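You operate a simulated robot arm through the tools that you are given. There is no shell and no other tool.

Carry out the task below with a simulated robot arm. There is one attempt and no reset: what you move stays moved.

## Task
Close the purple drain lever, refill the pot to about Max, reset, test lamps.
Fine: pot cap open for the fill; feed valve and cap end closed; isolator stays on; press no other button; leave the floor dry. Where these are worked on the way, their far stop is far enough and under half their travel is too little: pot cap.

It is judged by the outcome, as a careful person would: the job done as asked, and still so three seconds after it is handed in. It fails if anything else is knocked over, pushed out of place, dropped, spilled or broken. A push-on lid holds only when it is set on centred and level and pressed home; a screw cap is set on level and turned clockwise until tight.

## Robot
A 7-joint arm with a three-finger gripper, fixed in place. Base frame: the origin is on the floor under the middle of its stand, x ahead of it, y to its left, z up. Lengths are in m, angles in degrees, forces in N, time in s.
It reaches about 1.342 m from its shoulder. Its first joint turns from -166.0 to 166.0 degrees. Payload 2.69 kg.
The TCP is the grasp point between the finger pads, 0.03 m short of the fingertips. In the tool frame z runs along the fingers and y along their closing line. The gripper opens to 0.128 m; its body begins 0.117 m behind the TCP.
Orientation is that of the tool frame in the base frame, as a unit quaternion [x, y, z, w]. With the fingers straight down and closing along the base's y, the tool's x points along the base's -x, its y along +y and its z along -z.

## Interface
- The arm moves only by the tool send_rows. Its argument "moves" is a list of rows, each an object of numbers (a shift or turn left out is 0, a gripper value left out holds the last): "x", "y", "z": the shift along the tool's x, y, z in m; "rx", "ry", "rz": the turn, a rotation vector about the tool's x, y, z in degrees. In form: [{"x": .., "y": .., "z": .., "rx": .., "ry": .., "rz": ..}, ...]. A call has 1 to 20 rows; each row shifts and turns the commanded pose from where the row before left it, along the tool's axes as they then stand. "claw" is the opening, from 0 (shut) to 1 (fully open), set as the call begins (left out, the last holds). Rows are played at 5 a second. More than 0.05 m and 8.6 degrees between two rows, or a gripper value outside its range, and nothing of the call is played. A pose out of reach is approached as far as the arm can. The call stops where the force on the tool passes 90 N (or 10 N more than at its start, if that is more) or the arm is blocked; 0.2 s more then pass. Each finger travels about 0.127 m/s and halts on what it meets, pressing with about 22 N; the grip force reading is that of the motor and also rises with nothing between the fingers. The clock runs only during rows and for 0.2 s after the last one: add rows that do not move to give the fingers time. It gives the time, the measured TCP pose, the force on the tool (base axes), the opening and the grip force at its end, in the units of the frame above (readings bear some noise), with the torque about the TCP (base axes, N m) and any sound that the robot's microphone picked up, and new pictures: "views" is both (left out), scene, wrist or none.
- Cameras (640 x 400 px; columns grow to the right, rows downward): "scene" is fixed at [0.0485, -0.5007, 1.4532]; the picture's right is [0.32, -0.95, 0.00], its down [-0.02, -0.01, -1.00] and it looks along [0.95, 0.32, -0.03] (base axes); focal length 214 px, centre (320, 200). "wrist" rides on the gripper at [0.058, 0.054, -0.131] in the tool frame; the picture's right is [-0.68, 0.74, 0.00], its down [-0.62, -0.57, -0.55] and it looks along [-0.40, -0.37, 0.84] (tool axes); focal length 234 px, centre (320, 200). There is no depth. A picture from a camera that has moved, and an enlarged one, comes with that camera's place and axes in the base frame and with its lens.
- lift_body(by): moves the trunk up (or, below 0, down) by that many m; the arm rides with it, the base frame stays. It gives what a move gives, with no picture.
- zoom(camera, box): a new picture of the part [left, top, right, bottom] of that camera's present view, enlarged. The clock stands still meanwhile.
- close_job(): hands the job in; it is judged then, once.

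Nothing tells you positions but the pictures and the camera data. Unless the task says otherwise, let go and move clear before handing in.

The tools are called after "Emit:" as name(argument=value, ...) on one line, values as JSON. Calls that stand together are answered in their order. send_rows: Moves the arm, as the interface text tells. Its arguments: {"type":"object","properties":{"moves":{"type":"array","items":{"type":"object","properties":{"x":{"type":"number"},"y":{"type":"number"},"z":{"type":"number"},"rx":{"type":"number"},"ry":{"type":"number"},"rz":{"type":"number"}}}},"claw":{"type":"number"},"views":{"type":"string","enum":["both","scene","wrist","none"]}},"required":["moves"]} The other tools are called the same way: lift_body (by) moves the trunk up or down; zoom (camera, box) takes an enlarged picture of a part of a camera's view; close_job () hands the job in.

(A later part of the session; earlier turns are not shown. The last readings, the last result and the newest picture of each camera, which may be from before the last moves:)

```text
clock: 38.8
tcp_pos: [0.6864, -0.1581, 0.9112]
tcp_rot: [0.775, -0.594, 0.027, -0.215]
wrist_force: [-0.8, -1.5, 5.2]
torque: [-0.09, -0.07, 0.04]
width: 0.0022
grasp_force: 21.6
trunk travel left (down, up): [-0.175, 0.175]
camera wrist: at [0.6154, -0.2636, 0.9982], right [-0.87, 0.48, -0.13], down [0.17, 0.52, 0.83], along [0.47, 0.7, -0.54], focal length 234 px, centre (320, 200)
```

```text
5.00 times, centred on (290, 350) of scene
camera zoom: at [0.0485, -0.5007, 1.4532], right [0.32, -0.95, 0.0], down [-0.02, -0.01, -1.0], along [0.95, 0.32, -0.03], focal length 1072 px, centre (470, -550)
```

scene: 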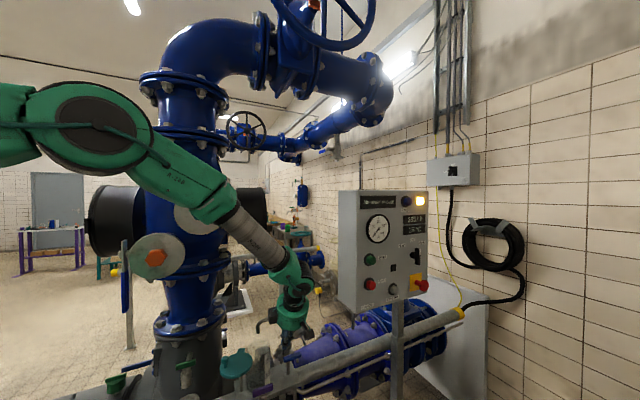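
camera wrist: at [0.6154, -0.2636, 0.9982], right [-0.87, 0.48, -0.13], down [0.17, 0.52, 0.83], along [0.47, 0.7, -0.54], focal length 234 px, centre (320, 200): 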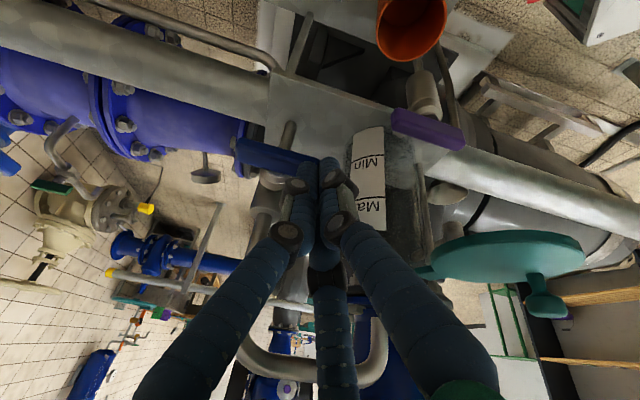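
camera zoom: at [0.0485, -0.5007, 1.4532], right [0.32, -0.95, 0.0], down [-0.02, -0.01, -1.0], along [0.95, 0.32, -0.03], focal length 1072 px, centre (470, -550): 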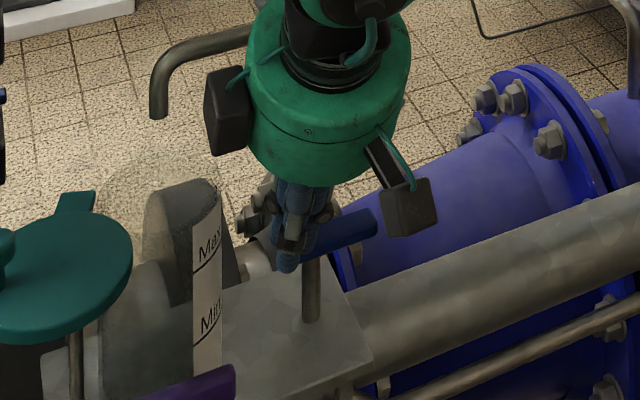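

Contact is made at about 5 N. I'll continue the arc another 15°.

Emit:
send_rows(moves=[{"x": -0.0002, "y": 0.00165, "z": 0.0029}, {}], claw=0, views="wrist")

Emit:
zoom(camera="scene", box=[250, 310, 330, 390])

Emit:
zoom(camera="wrist", box=[240, 80, 400, 220])

```text
clock: 39.4
tcp_pos: [0.684, -0.1587, 0.9069]
tcp_rot: [0.774, -0.595, 0.028, -0.214]
wrist_force: [0.0, -0.5, 1.4]
torque: [-0.02, 0.01, 0.0]
width: 0.0022
grasp_force: 22.0
trunk travel left (down, up): [-0.175, 0.175]
camera wrist: at [0.6138, -0.2632, 0.9938], right [-0.87, 0.48, -0.13], down [0.17, 0.52, 0.83], along [0.47, 0.7, -0.54], focal length 234 px, centre (320, 200)
```

wrist: 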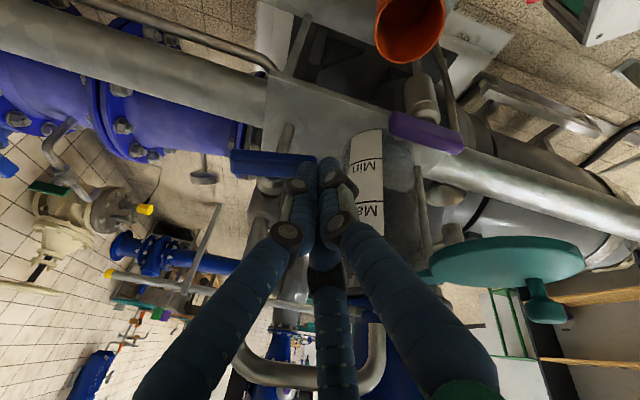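

```text
5.00 times, centred on (290, 350) of scene
camera zoom: at [0.0485, -0.5007, 1.4532], right [0.32, -0.95, 0.0], down [-0.02, -0.01, -1.0], along [0.95, 0.32, -0.03], focal length 1072 px, centre (470, -550)
```

zoom: 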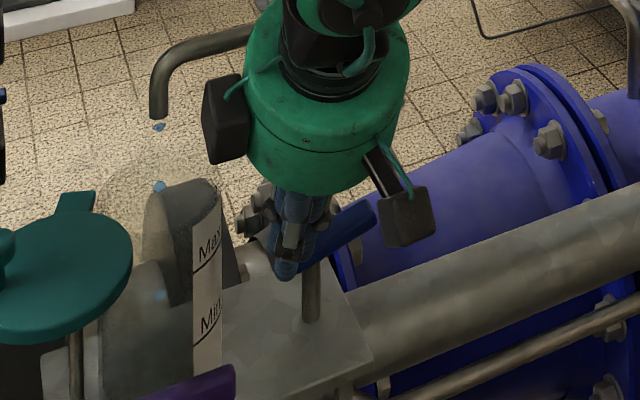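

```text
2.86 times, centred on (320, 150) of wrist
camera zoom: at [0.6138, -0.2632, 0.9938], right [-0.87, 0.48, -0.13], down [0.17, 0.52, 0.83], along [0.47, 0.7, -0.54], focal length 669 px, centre (320, 343)
```

zoom: 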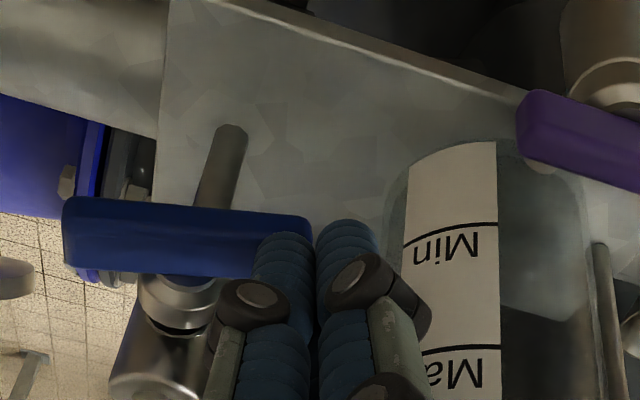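

Drops are falling from the spout into the pot, so the valve is opening in this direction and the drops land inside. I'll open it further and watch the level.

Emit:
send_rows(moves=[{"x": -0.0002, "y": 0.00165, "z": 0.0029}, {"x": 0.0006, "y": 0.0013, "z": 0.00305}, {"x": 0.0006, "y": 0.0013, "z": 0.00305}], claw=0, views="wrist")

Emit:
zoom(camera="scene", box=[250, 310, 330, 390])

Emit:
zoom(camera="wrist", box=[240, 80, 400, 220])

```text
clock: 40.2
tcp_pos: [0.6823, -0.157, 0.8972]
tcp_rot: [0.775, -0.594, 0.029, -0.214]
wrist_force: [-0.2, -0.3, 0.6]
torque: [-0.02, -0.01, -0.01]
width: 0.0023
grasp_force: 21.8
trunk travel left (down, up): [-0.175, 0.175]
camera wrist: at [0.6131, -0.2619, 0.9839], right [-0.87, 0.48, -0.13], down [0.17, 0.52, 0.83], along [0.47, 0.7, -0.54], focal length 234 px, centre (320, 200)
```

wrist: 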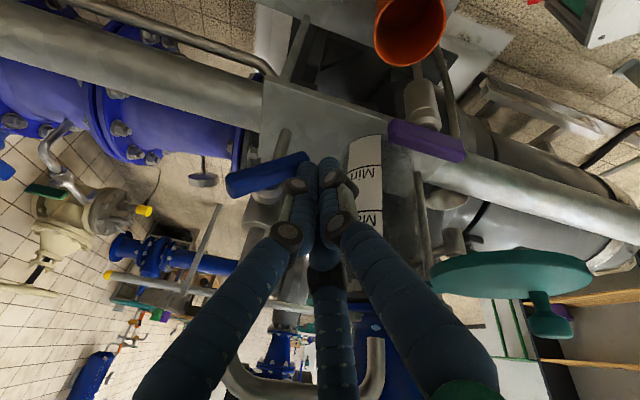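

```text
5.00 times, centred on (290, 350) of scene
camera zoom: at [0.0485, -0.5007, 1.4532], right [0.32, -0.95, 0.0], down [-0.02, -0.01, -1.0], along [0.95, 0.32, -0.03], focal length 1072 px, centre (470, -550)
```

zoom: 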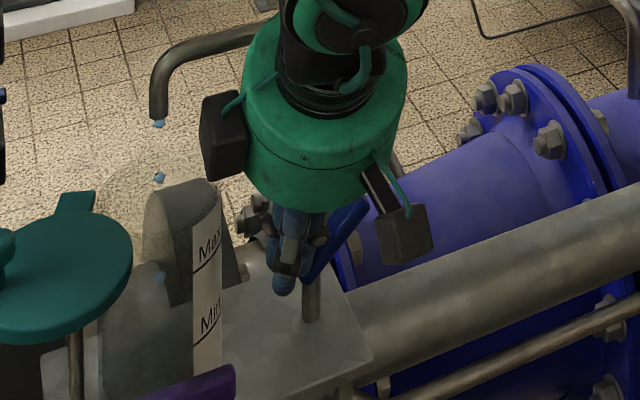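

```text
2.86 times, centred on (320, 150) of wrist
camera zoom: at [0.6131, -0.2619, 0.9839], right [-0.87, 0.48, -0.13], down [0.17, 0.52, 0.83], along [0.47, 0.7, -0.54], focal length 669 px, centre (320, 343)
```

zoom: 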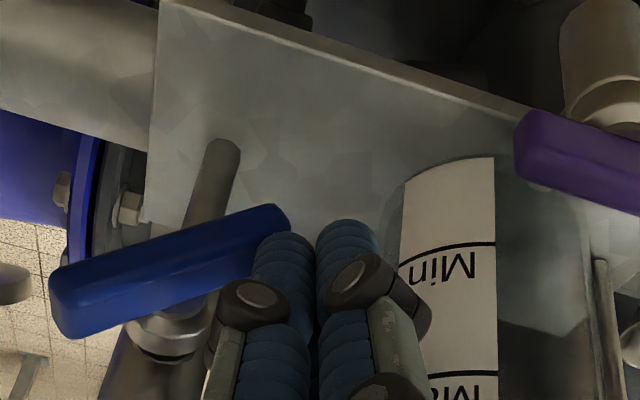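

The lever is about 45° open and water is dripping steadily. I'll zoom in on the pot for the level, then let some time pass.

Emit:
zoom(camera="scene", box=[255, 335, 305, 385])

Emit:
zoom(camera="wrist", box=[330, 120, 430, 220])

Emit:
send_rows(moves=[{}, {}, {}, {}], claw=0, views="wrist")

Emit:
zoom(camera="scene", box=[255, 335, 305, 385])

Emit:
zoom(camera="wrist", box=[330, 120, 430, 220])

```text
8.00 times, centred on (280, 360) of scene
camera zoom: at [0.0485, -0.5007, 1.4532], right [0.32, -0.95, 0.0], down [-0.02, -0.01, -1.0], along [0.95, 0.32, -0.03], focal length 1716 px, centre (640, -1080)
```

zoom: 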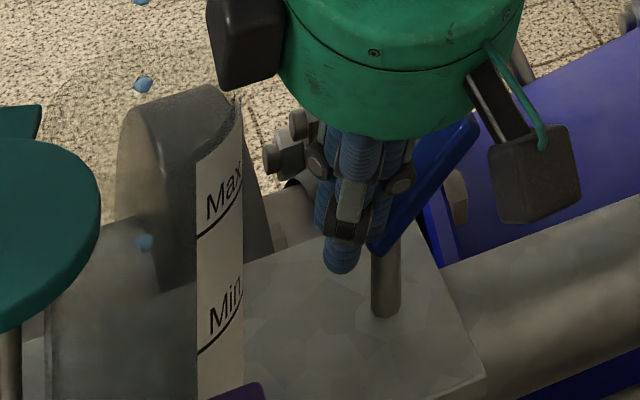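

```text
4.00 times, centred on (380, 170) of wrist
camera zoom: at [0.6131, -0.2619, 0.9839], right [-0.87, 0.48, -0.13], down [0.17, 0.52, 0.83], along [0.47, 0.7, -0.54], focal length 937 px, centre (80, 320)
```

zoom: 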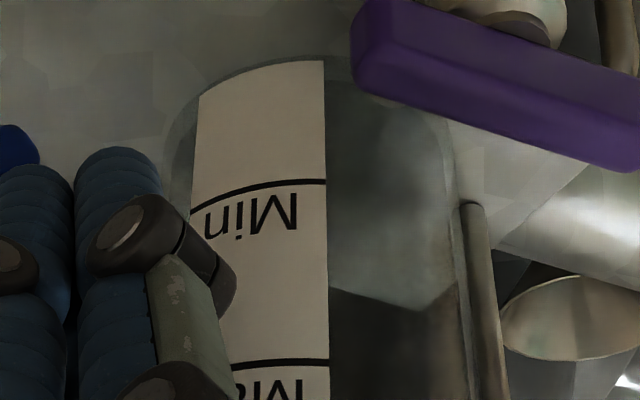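

```text
clock: 41.2
tcp_pos: [0.6835, -0.1572, 0.8978]
tcp_rot: [0.775, -0.594, 0.028, -0.215]
wrist_force: [0.6, 0.3, -1.2]
torque: [-0.03, -0.01, -0.02]
width: 0.0025
grasp_force: 22.5
trunk travel left (down, up): [-0.175, 0.175]
camera wrist: at [0.6133, -0.262, 0.9842], right [-0.87, 0.48, -0.13], down [0.17, 0.52, 0.83], along [0.47, 0.7, -0.54], focal length 234 px, centre (320, 200)
```

wrist: 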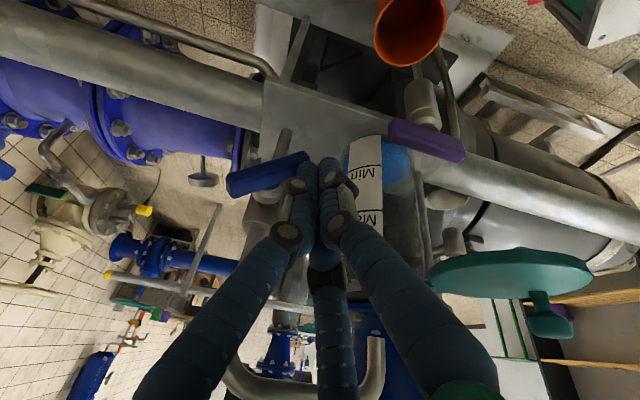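

```text
8.00 times, centred on (280, 360) of scene
camera zoom: at [0.0485, -0.5007, 1.4532], right [0.32, -0.95, 0.0], down [-0.02, -0.01, -1.0], along [0.95, 0.32, -0.03], focal length 1716 px, centre (640, -1080)
```

zoom: 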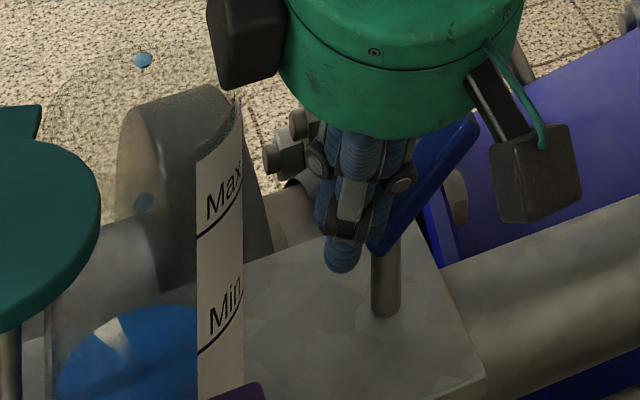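

```text
4.00 times, centred on (380, 170) of wrist
camera zoom: at [0.6133, -0.262, 0.9842], right [-0.87, 0.48, -0.13], down [0.17, 0.52, 0.83], along [0.47, 0.7, -0.54], focal length 937 px, centre (80, 320)
```

zoom: 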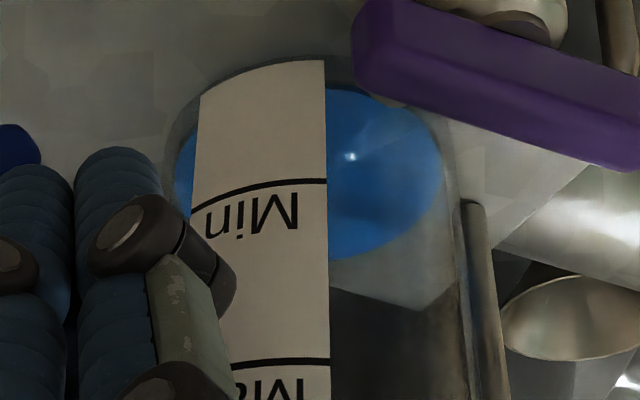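

Water now shows as a blue surface below the Min line. I put the surface at z≈0.79, with Min at about 0.83 and Max at about 0.88. I'll let it run another second and measure the rate.

Emit:
send_rows(moves=[{}, {}, {}, {}], claw=0, views="none")

Emit:
zoom(camera="wrist", box=[330, 120, 430, 220])

Emit:
zoom(camera="scene", box=[240, 335, 300, 395])

```text
clock: 42.2
tcp_pos: [0.6834, -0.1567, 0.897]
tcp_rot: [0.775, -0.594, 0.028, -0.215]
wrist_force: [-0.9, 1.2, -1.6]
torque: [-0.02, 0.0, -0.03]
width: 0.0028
grasp_force: 22.1
trunk travel left (down, up): [-0.175, 0.175]
```

```text
4.00 times, centred on (380, 170) of wrist
camera zoom: at [0.6133, -0.262, 0.9842], right [-0.87, 0.48, -0.13], down [0.17, 0.52, 0.83], along [0.47, 0.7, -0.54], focal length 937 px, centre (80, 320)
```

zoom: 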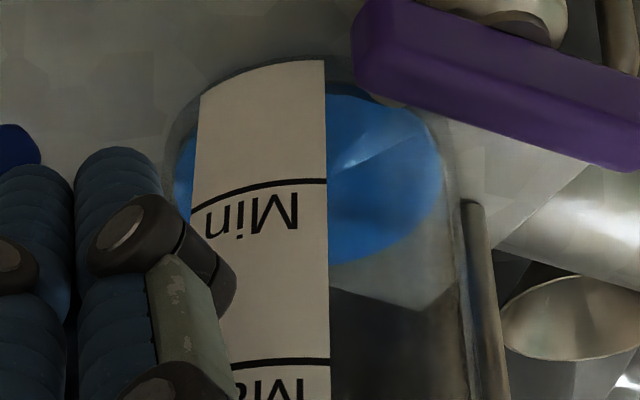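

```text
6.67 times, centred on (270, 365) of scene
camera zoom: at [0.0485, -0.5007, 1.4532], right [0.32, -0.95, 0.0], down [-0.02, -0.01, -1.0], along [0.95, 0.32, -0.03], focal length 1430 px, centre (653, -900)
```

zoom: 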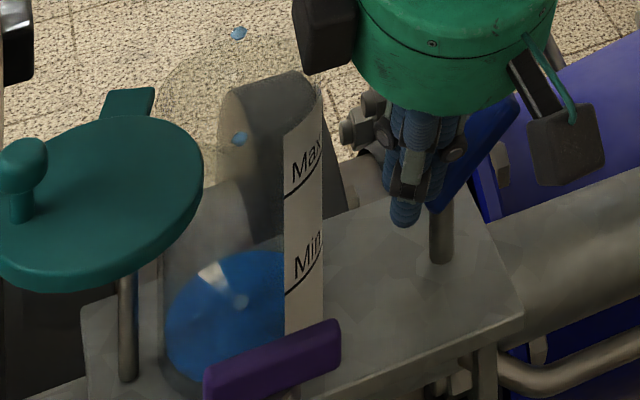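

At this opening the level is rising only a millimetre or two per second. I'll open the valve further and keep monitoring.

Emit:
send_rows(moves=[{"x": 0.00135, "y": 0.00085, "z": 0.003}, {"x": 0.00135, "y": 0.00085, "z": 0.003}, {"x": 0.00205, "y": 0.0003, "z": 0.0027}, {"x": 0.00205, "y": 0.0003, "z": 0.0027}, {}], claw=0, views="wrist")

Emit:
zoom(camera="wrist", box=[240, 100, 440, 240])

Emit:
zoom(camera="scene", box=[240, 325, 310, 395])

```text
clock: 43.4
tcp_pos: [0.6879, -0.1594, 0.8851]
tcp_rot: [0.774, -0.594, 0.028, -0.215]
wrist_force: [-0.5, 0.2, -0.2]
torque: [0.03, 0.0, 0.01]
width: 0.0024
grasp_force: 21.9
trunk travel left (down, up): [-0.175, 0.175]
camera wrist: at [0.6168, -0.2645, 0.9722], right [-0.87, 0.48, -0.13], down [0.17, 0.52, 0.83], along [0.47, 0.7, -0.54], focal length 234 px, centre (320, 200)
```

wrist: 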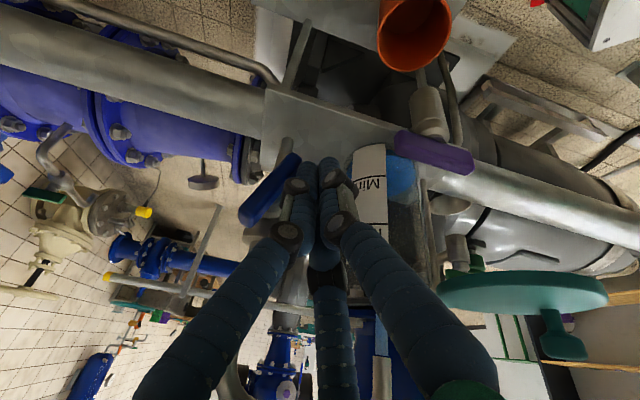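

```text
2.86 times, centred on (340, 170) of wrist
camera zoom: at [0.6168, -0.2645, 0.9722], right [-0.87, 0.48, -0.13], down [0.17, 0.52, 0.83], along [0.47, 0.7, -0.54], focal length 669 px, centre (263, 286)
```

zoom: 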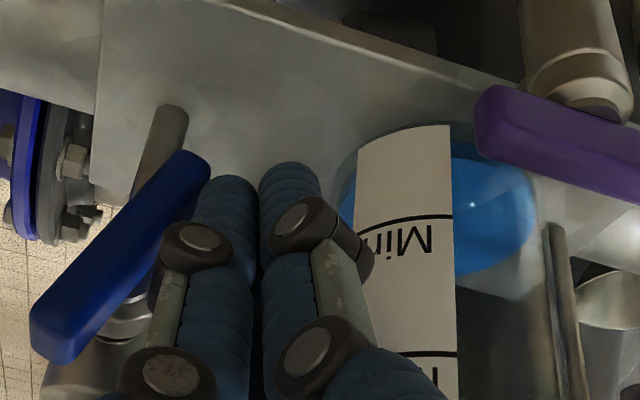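

```text
5.71 times, centred on (275, 360) of scene
camera zoom: at [0.0485, -0.5007, 1.4532], right [0.32, -0.95, 0.0], down [-0.02, -0.01, -1.0], along [0.95, 0.32, -0.03], focal length 1226 px, centre (577, -714)
```

zoom: 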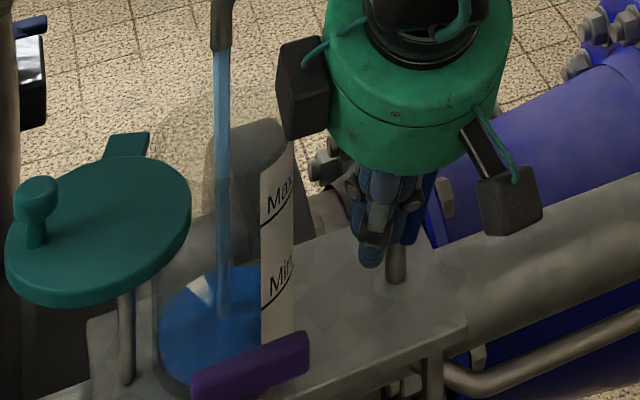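

A steady stream is now running straight into the pot, with no splashing visible. I'll let it run and track the level.

Emit:
send_rows(moves=[{}, {}, {}, {}, {}, {}, {}, {}, {}], claw=0, views="none")

Emit:
zoom(camera="wrist", box=[240, 100, 440, 240])

Emit:
zoom(camera="scene", box=[240, 325, 310, 395])

```text
clock: 45.4
tcp_pos: [0.6872, -0.1598, 0.8857]
tcp_rot: [0.775, -0.594, 0.028, -0.215]
wrist_force: [0.2, -0.4, -0.5]
torque: [-0.01, 0.01, 0.01]
width: 0.0023
grasp_force: 21.9
trunk travel left (down, up): [-0.175, 0.175]
```

```text
2.86 times, centred on (340, 170) of wrist
camera zoom: at [0.6168, -0.2644, 0.9723], right [-0.87, 0.48, -0.13], down [0.17, 0.52, 0.83], along [0.47, 0.7, -0.54], focal length 669 px, centre (263, 286)
```

zoom: 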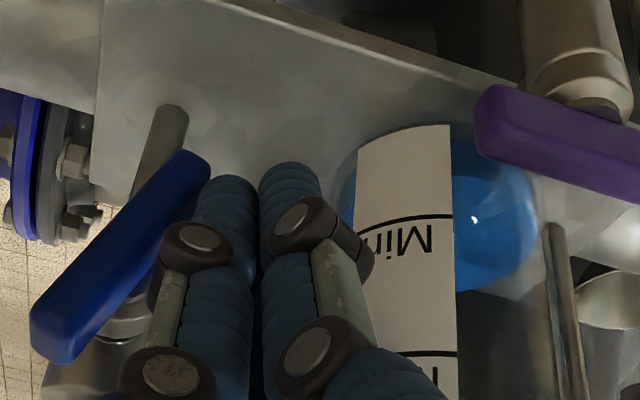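

```text
5.71 times, centred on (275, 360) of scene
camera zoom: at [0.0485, -0.5007, 1.4532], right [0.32, -0.95, 0.0], down [-0.02, -0.01, -1.0], along [0.95, 0.32, -0.03], focal length 1226 px, centre (577, -714)
```

zoom: 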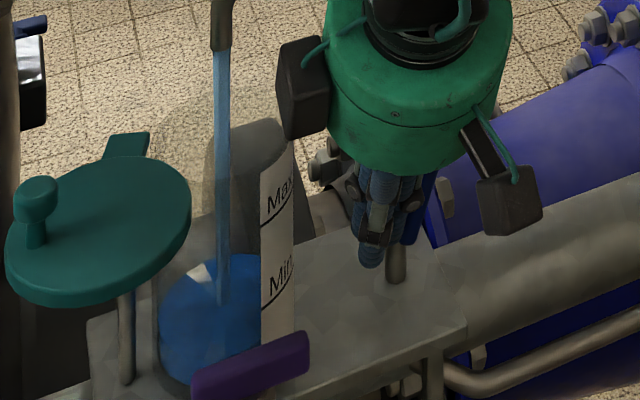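

The level is rising about 3.5 mm/s, so roughly 20 s remain to Max. I'll wait in steps and keep checking.

Emit:
send_rows(moves=[{}, {}, {}, {}, {}, {}, {}, {}, {}, {}, {}, {}, {}, {}, {}, {}, {}, {}, {}, {}], claw=0, views="none")

Emit:
zoom(camera="scene", box=[240, 325, 310, 395])

Emit:
zoom(camera="wrist", box=[240, 100, 440, 240])

```text
clock: 49.6
tcp_pos: [0.687, -0.1599, 0.8847]
tcp_rot: [0.774, -0.595, 0.029, -0.215]
wrist_force: [0.2, -0.7, 0.4]
torque: [0.01, 0.01, -0.02]
width: 0.0022
grasp_force: 21.6
trunk travel left (down, up): [-0.175, 0.175]
```

```text
5.71 times, centred on (275, 360) of scene
camera zoom: at [0.0485, -0.5007, 1.4532], right [0.32, -0.95, 0.0], down [-0.02, -0.01, -1.0], along [0.95, 0.32, -0.03], focal length 1226 px, centre (577, -714)
```

zoom: 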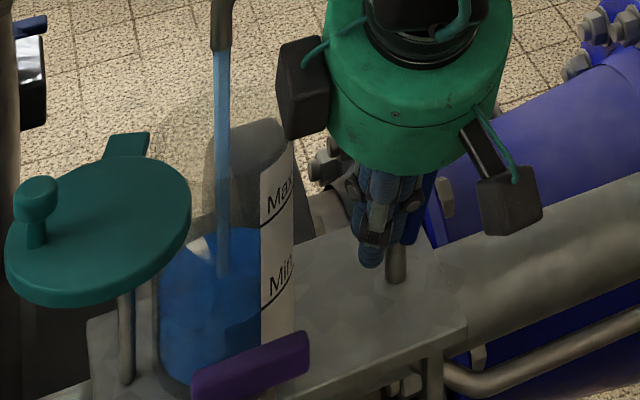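

```text
2.86 times, centred on (340, 170) of wrist
camera zoom: at [0.6168, -0.2645, 0.9723], right [-0.87, 0.48, -0.13], down [0.17, 0.52, 0.83], along [0.47, 0.7, -0.54], focal length 669 px, centre (263, 286)
```

zoom: 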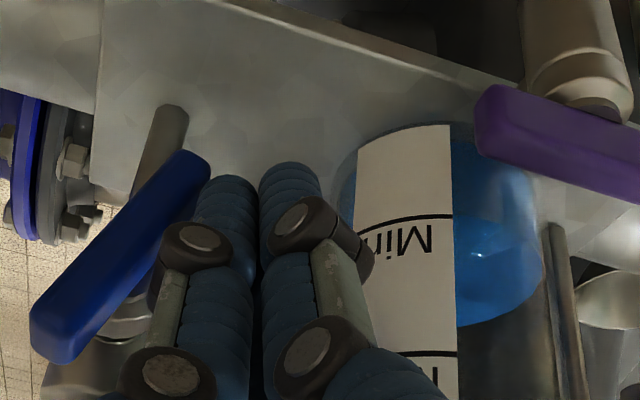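

Emit:
send_rows(moves=[{}, {}, {}, {}, {}, {}, {}, {}, {}, {}, {}, {}, {}, {}, {}, {}, {}, {}, {}, {}], claw=0, views="none")

Emit:
zoom(camera="scene", box=[240, 325, 310, 395])

Emit:
send_rows(moves=[{}, {}, {}, {}, {}, {}, {}, {}, {}, {}, {}, {}, {}, {}, {}], claw=0, views="none")

Emit:
zoom(camera="scene", box=[240, 325, 310, 395])

Emit:
zoom(camera="wrist", box=[240, 100, 440, 240])

```text
clock: 53.8
tcp_pos: [0.687, -0.1611, 0.8861]
tcp_rot: [0.774, -0.595, 0.028, -0.215]
wrist_force: [-0.2, 0.8, -0.5]
torque: [0.0, 0.04, -0.02]
width: 0.0021
grasp_force: 22.3
trunk travel left (down, up): [-0.175, 0.175]
```

```text
5.71 times, centred on (275, 360) of scene
camera zoom: at [0.0485, -0.5007, 1.4532], right [0.32, -0.95, 0.0], down [-0.02, -0.01, -1.0], along [0.95, 0.32, -0.03], focal length 1226 px, centre (577, -714)
```

zoom: 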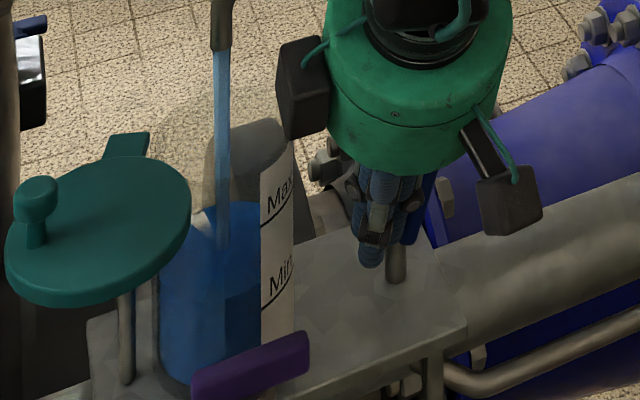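

```text
clock: 57.0
tcp_pos: [0.687, -0.1603, 0.8856]
tcp_rot: [0.775, -0.594, 0.029, -0.215]
wrist_force: [-0.8, -0.5, -0.1]
torque: [-0.01, -0.02, -0.01]
width: 0.0024
grasp_force: 22.0
trunk travel left (down, up): [-0.175, 0.175]
```

```text
5.71 times, centred on (275, 360) of scene
camera zoom: at [0.0485, -0.5007, 1.4532], right [0.32, -0.95, 0.0], down [-0.02, -0.01, -1.0], along [0.95, 0.32, -0.03], focal length 1226 px, centre (577, -714)
```

zoom: 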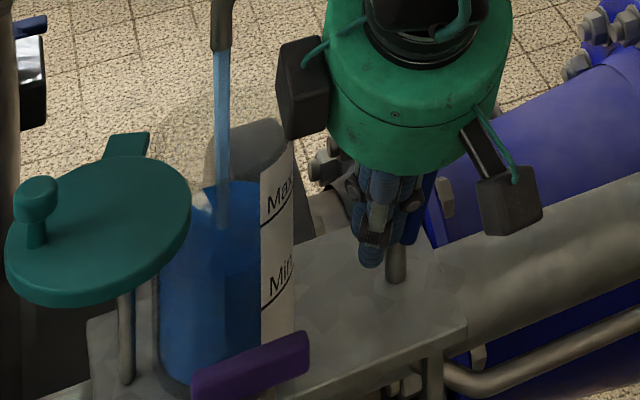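

```text
2.86 times, centred on (340, 170) of wrist
camera zoom: at [0.6168, -0.2644, 0.9723], right [-0.87, 0.48, -0.13], down [0.17, 0.52, 0.83], along [0.47, 0.7, -0.54], focal length 669 px, centre (263, 286)
```

zoom: 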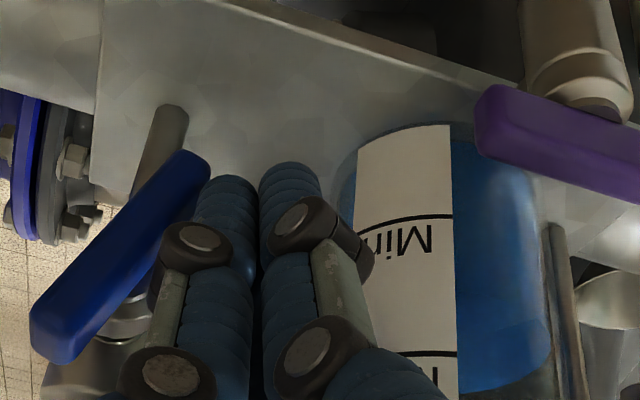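

The level is about z=0.853, against Max at about 0.879, and rising roughly 4 mm/s. I'll bring the fingers round to the upper-left side of the lever now, so I can close it promptly.

Emit:
send_rows(moves=[{"x": -0.0069, "y": 0.004}, {"x": -0.0046, "y": -0.008, "z": -0.0197}, {"x": -0.0046, "y": -0.008, "z": -0.0197}], claw=0, views="wrist")

Emit:
zoom(camera="wrist", box=[240, 100, 440, 240])

Emit:
zoom(camera="scene", box=[240, 325, 310, 395])

```text
clock: 57.8
tcp_pos: [0.6811, -0.1544, 0.9292]
tcp_rot: [0.774, -0.595, 0.029, -0.214]
wrist_force: [-0.8, 0.4, -0.5]
torque: [-0.01, 0.01, -0.04]
width: 0.0022
grasp_force: 21.8
trunk travel left (down, up): [-0.175, 0.175]
camera wrist: at [0.6111, -0.2594, 1.0154], right [-0.87, 0.48, -0.13], down [0.17, 0.52, 0.83], along [0.47, 0.7, -0.54], focal length 234 px, centre (320, 200)
```

wrist: 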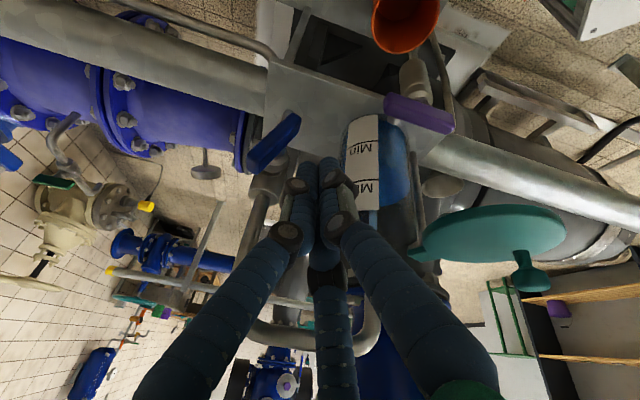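

```text
2.86 times, centred on (340, 170) of wrist
camera zoom: at [0.6111, -0.2594, 1.0154], right [-0.87, 0.48, -0.13], down [0.17, 0.52, 0.83], along [0.47, 0.7, -0.54], focal length 669 px, centre (263, 286)
```

zoom: 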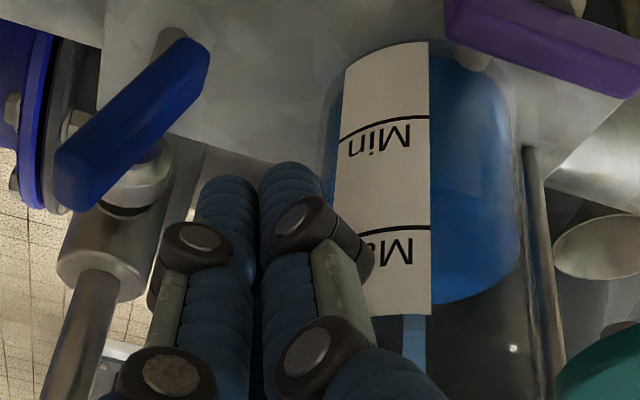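

```text
5.71 times, centred on (275, 360) of scene
camera zoom: at [0.0485, -0.5007, 1.4532], right [0.32, -0.95, 0.0], down [-0.02, -0.01, -1.0], along [0.95, 0.32, -0.03], focal length 1226 px, centre (577, -714)
```

zoom: 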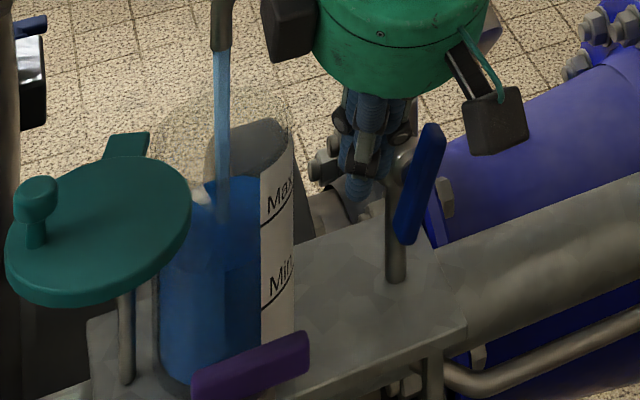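

The fingers are poised and the lever is holding at about 75° open. I'll wait around 2 s and re-measure.

Emit:
send_rows(moves=[{"x": 0.0104, "y": -0.006}, {}, {}, {}, {}, {}, {}, {}, {}, {}], claw=0, views="none")

Emit:
zoom(camera="scene", box=[240, 325, 310, 395])

Emit:
zoom(camera="wrist", box=[240, 100, 440, 240])

```text
clock: 60.0
tcp_pos: [0.6889, -0.1646, 0.9294]
tcp_rot: [0.775, -0.594, 0.028, -0.214]
wrist_force: [-0.1, 0.4, 0.0]
torque: [-0.01, -0.03, 0.01]
width: 0.0023
grasp_force: 22.5
trunk travel left (down, up): [-0.175, 0.175]
```

```text
5.71 times, centred on (275, 360) of scene
camera zoom: at [0.0485, -0.5007, 1.4532], right [0.32, -0.95, 0.0], down [-0.02, -0.01, -1.0], along [0.95, 0.32, -0.03], focal length 1226 px, centre (577, -714)
```

zoom: 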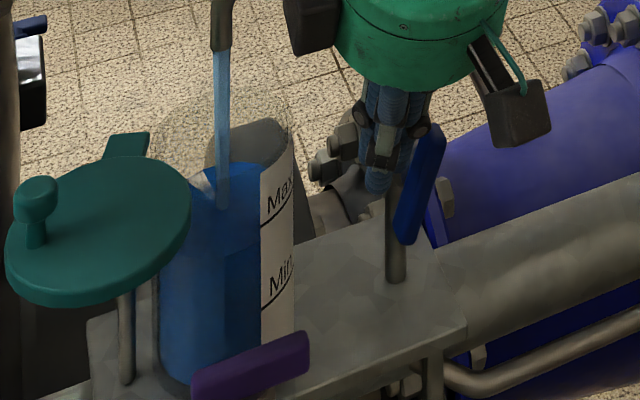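

```text
2.86 times, centred on (340, 170) of wrist
camera zoom: at [0.6189, -0.2683, 1.0161], right [-0.87, 0.48, -0.13], down [0.17, 0.52, 0.83], along [0.47, 0.7, -0.54], focal length 669 px, centre (263, 286)
```

zoom: 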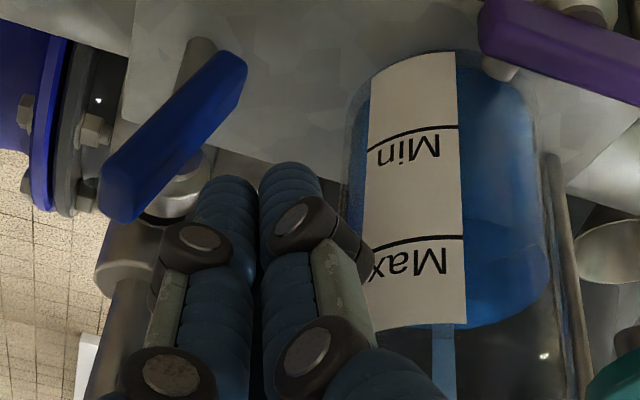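

The level is about 0.865 and Max about 0.879. I'll wait a bit under 2 s more, then close.

Emit:
send_rows(moves=[{}, {}, {}, {}, {}, {}, {}], claw=0, views="none")

Emit:
zoom(camera="scene", box=[240, 325, 310, 395])

Emit:
zoom(camera="wrist", box=[240, 100, 440, 240])

```text
clock: 61.6
tcp_pos: [0.689, -0.1642, 0.9278]
tcp_rot: [0.775, -0.594, 0.028, -0.215]
wrist_force: [-0.3, -0.7, 0.7]
torque: [-0.01, 0.0, 0.02]
width: 0.0023
grasp_force: 22.1
trunk travel left (down, up): [-0.175, 0.175]
```

```text
5.71 times, centred on (275, 360) of scene
camera zoom: at [0.0485, -0.5007, 1.4532], right [0.32, -0.95, 0.0], down [-0.02, -0.01, -1.0], along [0.95, 0.32, -0.03], focal length 1226 px, centre (577, -714)
```

zoom: 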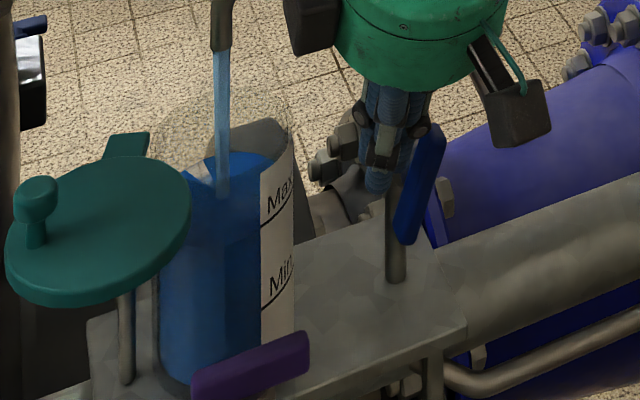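

```text
2.86 times, centred on (340, 170) of wrist
camera zoom: at [0.6189, -0.2683, 1.0161], right [-0.87, 0.48, -0.13], down [0.17, 0.52, 0.83], along [0.47, 0.7, -0.54], focal length 669 px, centre (263, 286)
```

zoom: 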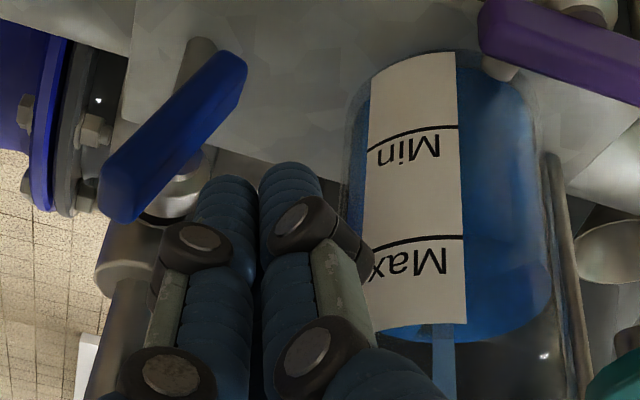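

The level is essentially at the Max line. I'm closing the valve now by sweeping the lever's upper end to the right and down.

Emit:
send_rows(moves=[{"x": 0.0074, "y": -0.0015, "z": 0.0052}, {"x": 0.0051, "y": -0.0039, "z": -0.0018}, {"x": 0.0058, "y": -0.0034, "z": -0.0002}, {"x": 0.006, "y": -0.0028, "z": 0.0014}, {"x": 0.0059, "y": -0.0018, "z": 0.0029}], claw=0, views="wrist")

Emit:
zoom(camera="scene", box=[240, 325, 310, 395])

Emit:
zoom(camera="wrist", box=[240, 100, 440, 240])

```text
clock: 62.8
tcp_pos: [0.7137, -0.1876, 0.9201]
tcp_rot: [0.774, -0.594, 0.029, -0.215]
wrist_force: [-1.0, 0.6, 0.6]
torque: [0.0, -0.02, 0.01]
width: 0.0023
grasp_force: 21.8
trunk travel left (down, up): [-0.175, 0.175]
camera wrist: at [0.6433, -0.2918, 1.0071], right [-0.87, 0.48, -0.13], down [0.17, 0.52, 0.83], along [0.47, 0.7, -0.54], focal length 234 px, centre (320, 200)
```

wrist: 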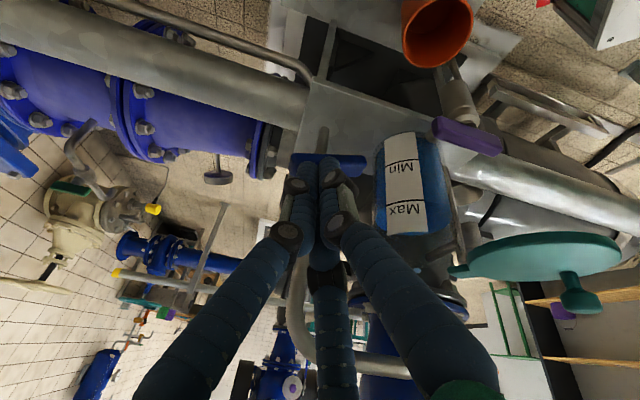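

```text
5.71 times, centred on (275, 360) of scene
camera zoom: at [0.0485, -0.5007, 1.4532], right [0.32, -0.95, 0.0], down [-0.02, -0.01, -1.0], along [0.95, 0.32, -0.03], focal length 1226 px, centre (577, -714)
```

zoom: 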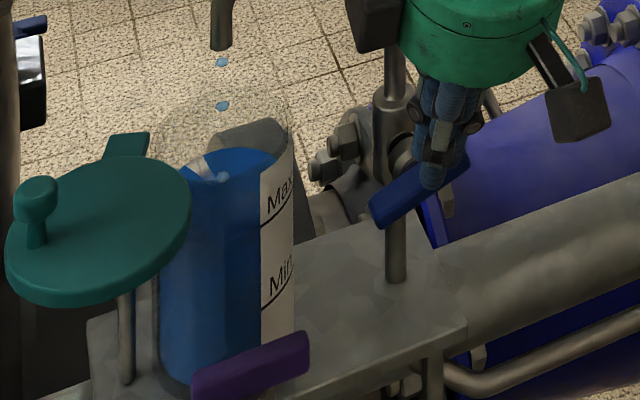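

```text
2.86 times, centred on (340, 170) of wrist
camera zoom: at [0.6433, -0.2918, 1.0071], right [-0.87, 0.48, -0.13], down [0.17, 0.52, 0.83], along [0.47, 0.7, -0.54], focal length 669 px, centre (263, 286)
```

zoom: 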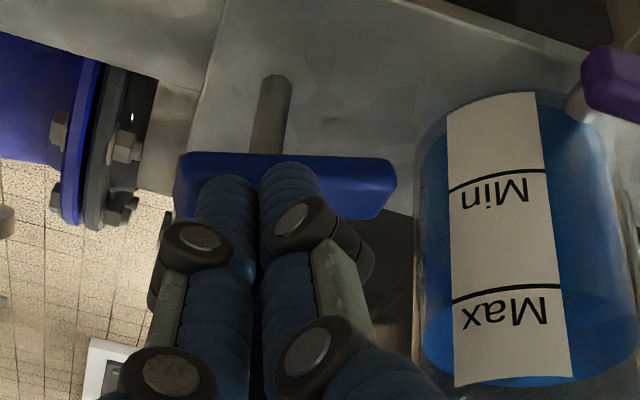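

Only a few drops are falling and the level sits right at the Max mark. I'll finish pressing the lever to its closed stop in small steps.

Emit:
send_rows(moves=[{"x": 0.0036, "y": -0.0006, "z": 0.0027}, {"x": 0.00165, "y": -0.00015, "z": 0.00145}, {}], claw=0, views="wrist")

Emit:
zoom(camera="scene", box=[240, 325, 310, 395])

Emit:
zoom(camera="wrist", box=[240, 100, 440, 240])

```text
clock: 63.6
tcp_pos: [0.7178, -0.1907, 0.9157]
tcp_rot: [0.775, -0.594, 0.029, -0.214]
wrist_force: [0.0, -0.2, 1.3]
torque: [0.01, -0.03, 0.0]
width: 0.0021
grasp_force: 21.8
trunk travel left (down, up): [-0.175, 0.175]
camera wrist: at [0.6464, -0.2954, 1.0024], right [-0.87, 0.48, -0.13], down [0.17, 0.52, 0.83], along [0.47, 0.7, -0.54], focal length 234 px, centre (320, 200)
```

wrist: 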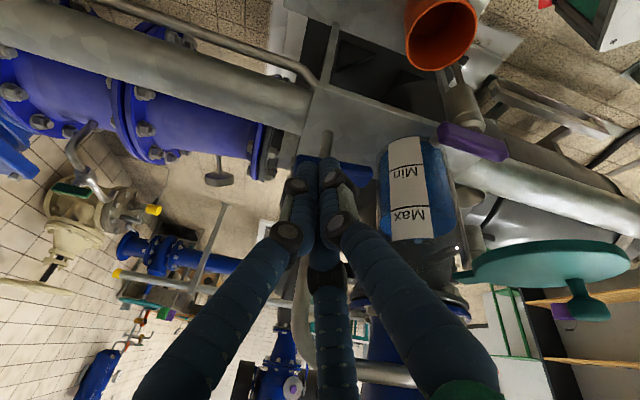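

```text
5.71 times, centred on (275, 360) of scene
camera zoom: at [0.0485, -0.5007, 1.4532], right [0.32, -0.95, 0.0], down [-0.02, -0.01, -1.0], along [0.95, 0.32, -0.03], focal length 1226 px, centre (577, -714)
```

zoom: 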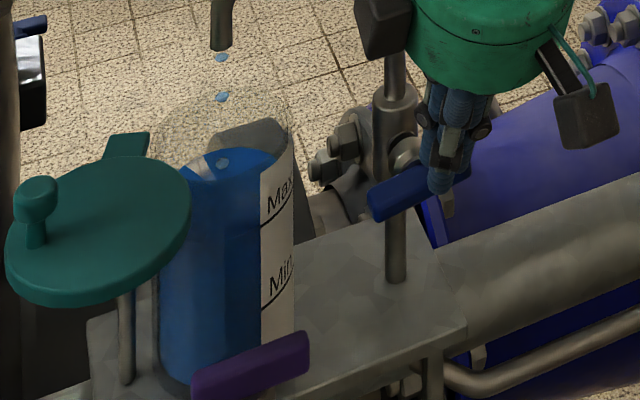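

```text
2.86 times, centred on (340, 170) of wrist
camera zoom: at [0.6464, -0.2954, 1.0024], right [-0.87, 0.48, -0.13], down [0.17, 0.52, 0.83], along [0.47, 0.7, -0.54], focal length 669 px, centre (263, 286)
```

zoom: 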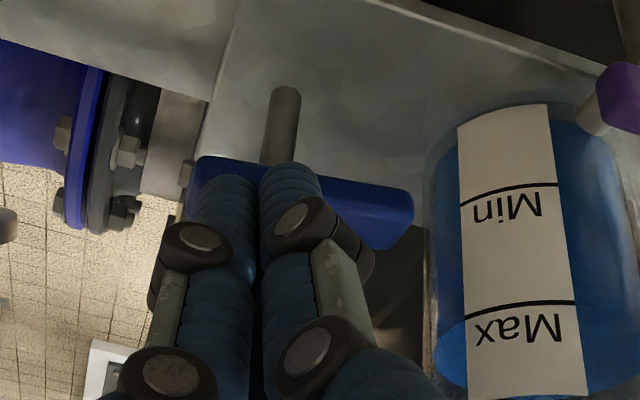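

A drop is still falling, so the lever isn't quite home. I'll press a little more.

Emit:
send_rows(moves=[{"x": 0.0013, "y": 0.0002, "z": 0.0018}, {"x": 0.0013, "y": 0.0002, "z": 0.0018}, {}], claw=0, views="none")

Emit:
zoom(camera="scene", box=[240, 325, 310, 395])

Emit:
zoom(camera="wrist", box=[240, 100, 440, 240])

```text
clock: 64.4
tcp_pos: [0.7187, -0.1932, 0.9123]
tcp_rot: [0.775, -0.594, 0.028, -0.215]
wrist_force: [-1.6, -0.4, 3.5]
torque: [-0.04, -0.06, 0.0]
width: 0.0022
grasp_force: 22.6
trunk travel left (down, up): [-0.175, 0.175]
```

```text
5.71 times, centred on (275, 360) of scene
camera zoom: at [0.0485, -0.5007, 1.4532], right [0.32, -0.95, 0.0], down [-0.02, -0.01, -1.0], along [0.95, 0.32, -0.03], focal length 1226 px, centre (577, -714)
```

zoom: 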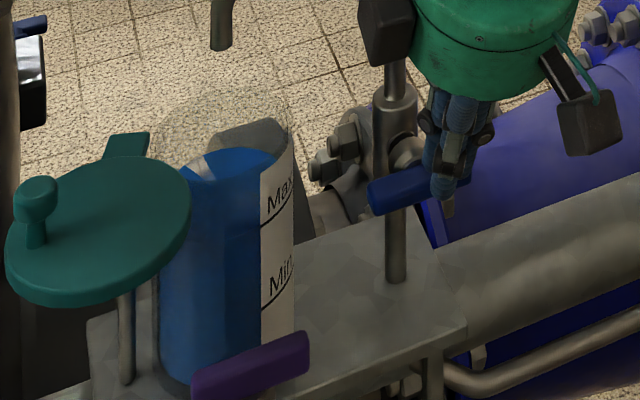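

```text
2.86 times, centred on (340, 170) of wrist
camera zoom: at [0.6479, -0.2967, 0.9982], right [-0.87, 0.48, -0.13], down [0.17, 0.52, 0.83], along [0.47, 0.7, -0.54], focal length 669 px, centre (263, 286)
```

zoom: 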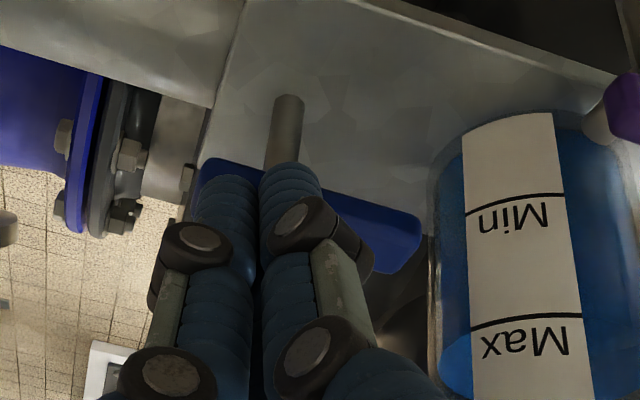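

The dripping has stopped. I'll press a touch more to be sure it's firmly on its stop.

Emit:
send_rows(moves=[{"x": 0.0006, "y": 0.0003, "z": 0.001}, {}], claw=0, views="none")

Emit:
send_rows(moves=[{"x": 0.0006, "y": 0.0003, "z": 0.001}, {}], claw=0, views="none")

```text
clock: 65.0
tcp_pos: [0.7191, -0.1929, 0.9116]
tcp_rot: [0.774, -0.594, 0.029, -0.215]
wrist_force: [-1.7, -1.4, 9.5]
torque: [-0.06, -0.17, -0.01]
width: 0.0023
grasp_force: 21.9
trunk travel left (down, up): [-0.175, 0.175]
```

```text
clock: 65.6
tcp_pos: [0.7188, -0.1923, 0.9115]
tcp_rot: [0.775, -0.593, 0.03, -0.215]
wrist_force: [-5.6, -0.6, 19.8]
torque: [-0.03, -0.1, 0.02]
width: 0.0062
grasp_force: 31.5
trunk travel left (down, up): [-0.175, 0.175]
```

The lever is firmly on its closed stop. I'll lift off and check the lever, the spout, the level and the floor.

Emit:
send_rows(moves=[{"x": -0.0035, "y": -0.0061, "z": -0.0151}, {"x": -0.007, "y": -0.0122, "z": -0.0302}, {"x": -0.007, "y": -0.0122, "z": -0.0302}, {"x": -0.007, "y": -0.0122, "z": -0.0302}, {}], claw=0, views="both")

Emit:
zoom(camera="scene", box=[240, 325, 310, 395])

Emit:
zoom(camera="wrist", box=[240, 80, 440, 220])

```text
clock: 66.8
tcp_pos: [0.7194, -0.1915, 1.0255]
tcp_rot: [0.774, -0.594, 0.028, -0.215]
wrist_force: [-0.5, 0.0, 1.0]
torque: [-0.02, -0.02, 0.0]
width: 0.0023
grasp_force: 31.6
trunk travel left (down, up): [-0.175, 0.175]
camera wrist: at [0.6492, -0.2965, 1.1134], right [-0.87, 0.48, -0.13], down [0.17, 0.52, 0.83], along [0.47, 0.7, -0.54], focal length 234 px, centre (320, 200)
```

scene: 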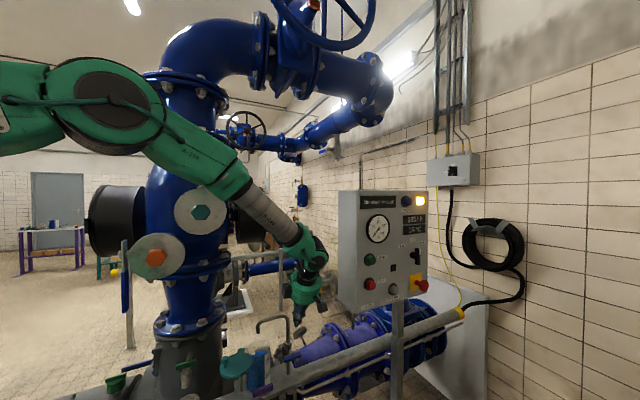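
wrist: 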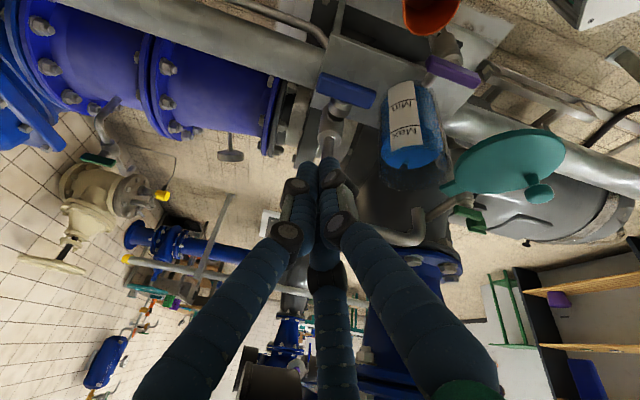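

```text
5.71 times, centred on (275, 360) of scene
camera zoom: at [0.0485, -0.5007, 1.4532], right [0.32, -0.95, 0.0], down [-0.02, -0.01, -1.0], along [0.95, 0.32, -0.03], focal length 1226 px, centre (577, -714)
```

zoom: 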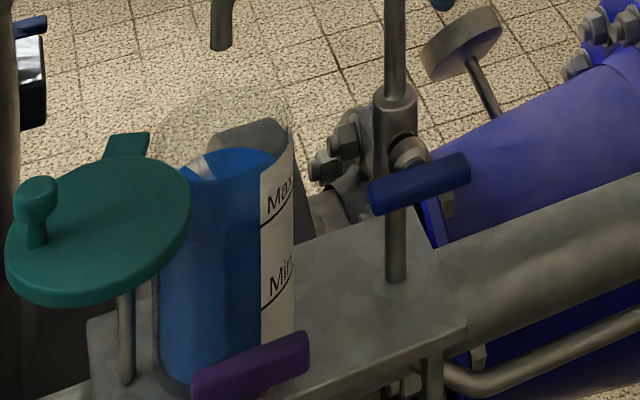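

```text
2.86 times, centred on (340, 150) of wrist
camera zoom: at [0.6492, -0.2965, 1.1134], right [-0.87, 0.48, -0.13], down [0.17, 0.52, 0.83], along [0.47, 0.7, -0.54], focal length 669 px, centre (263, 343)
```

zoom: 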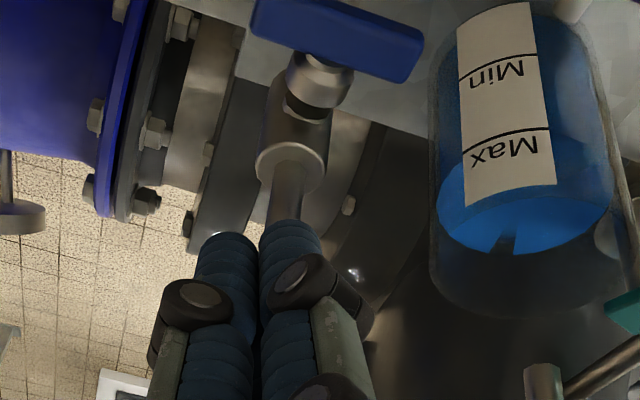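

The lever is level again, there are no drops from the spout, and the water is close to Max. I'll zoom in on the label to compare the surface with the Max line precisely.

Emit:
zoom(camera="wrist", box=[370, 80, 450, 180])

Emit:
zoom(camera="scene", box=[262, 340, 302, 380])

```text
4.00 times, centred on (410, 130) of wrist
camera zoom: at [0.6492, -0.2965, 1.1134], right [-0.87, 0.48, -0.13], down [0.17, 0.52, 0.83], along [0.47, 0.7, -0.54], focal length 937 px, centre (-40, 480)
```

zoom: 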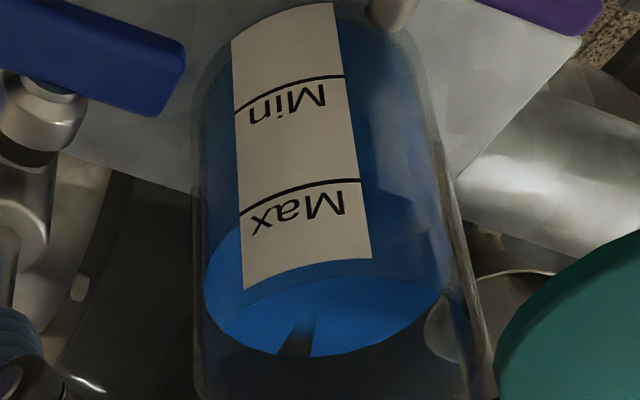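

```text
10.00 times, centred on (282, 360) of scene
camera zoom: at [0.0485, -0.5007, 1.4532], right [0.32, -0.95, 0.0], down [-0.02, -0.01, -1.0], along [0.95, 0.32, -0.03], focal length 2145 px, centre (700, -1400)
```

zoom: 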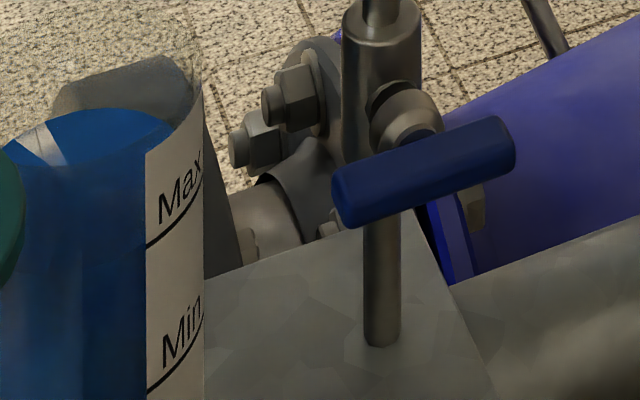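

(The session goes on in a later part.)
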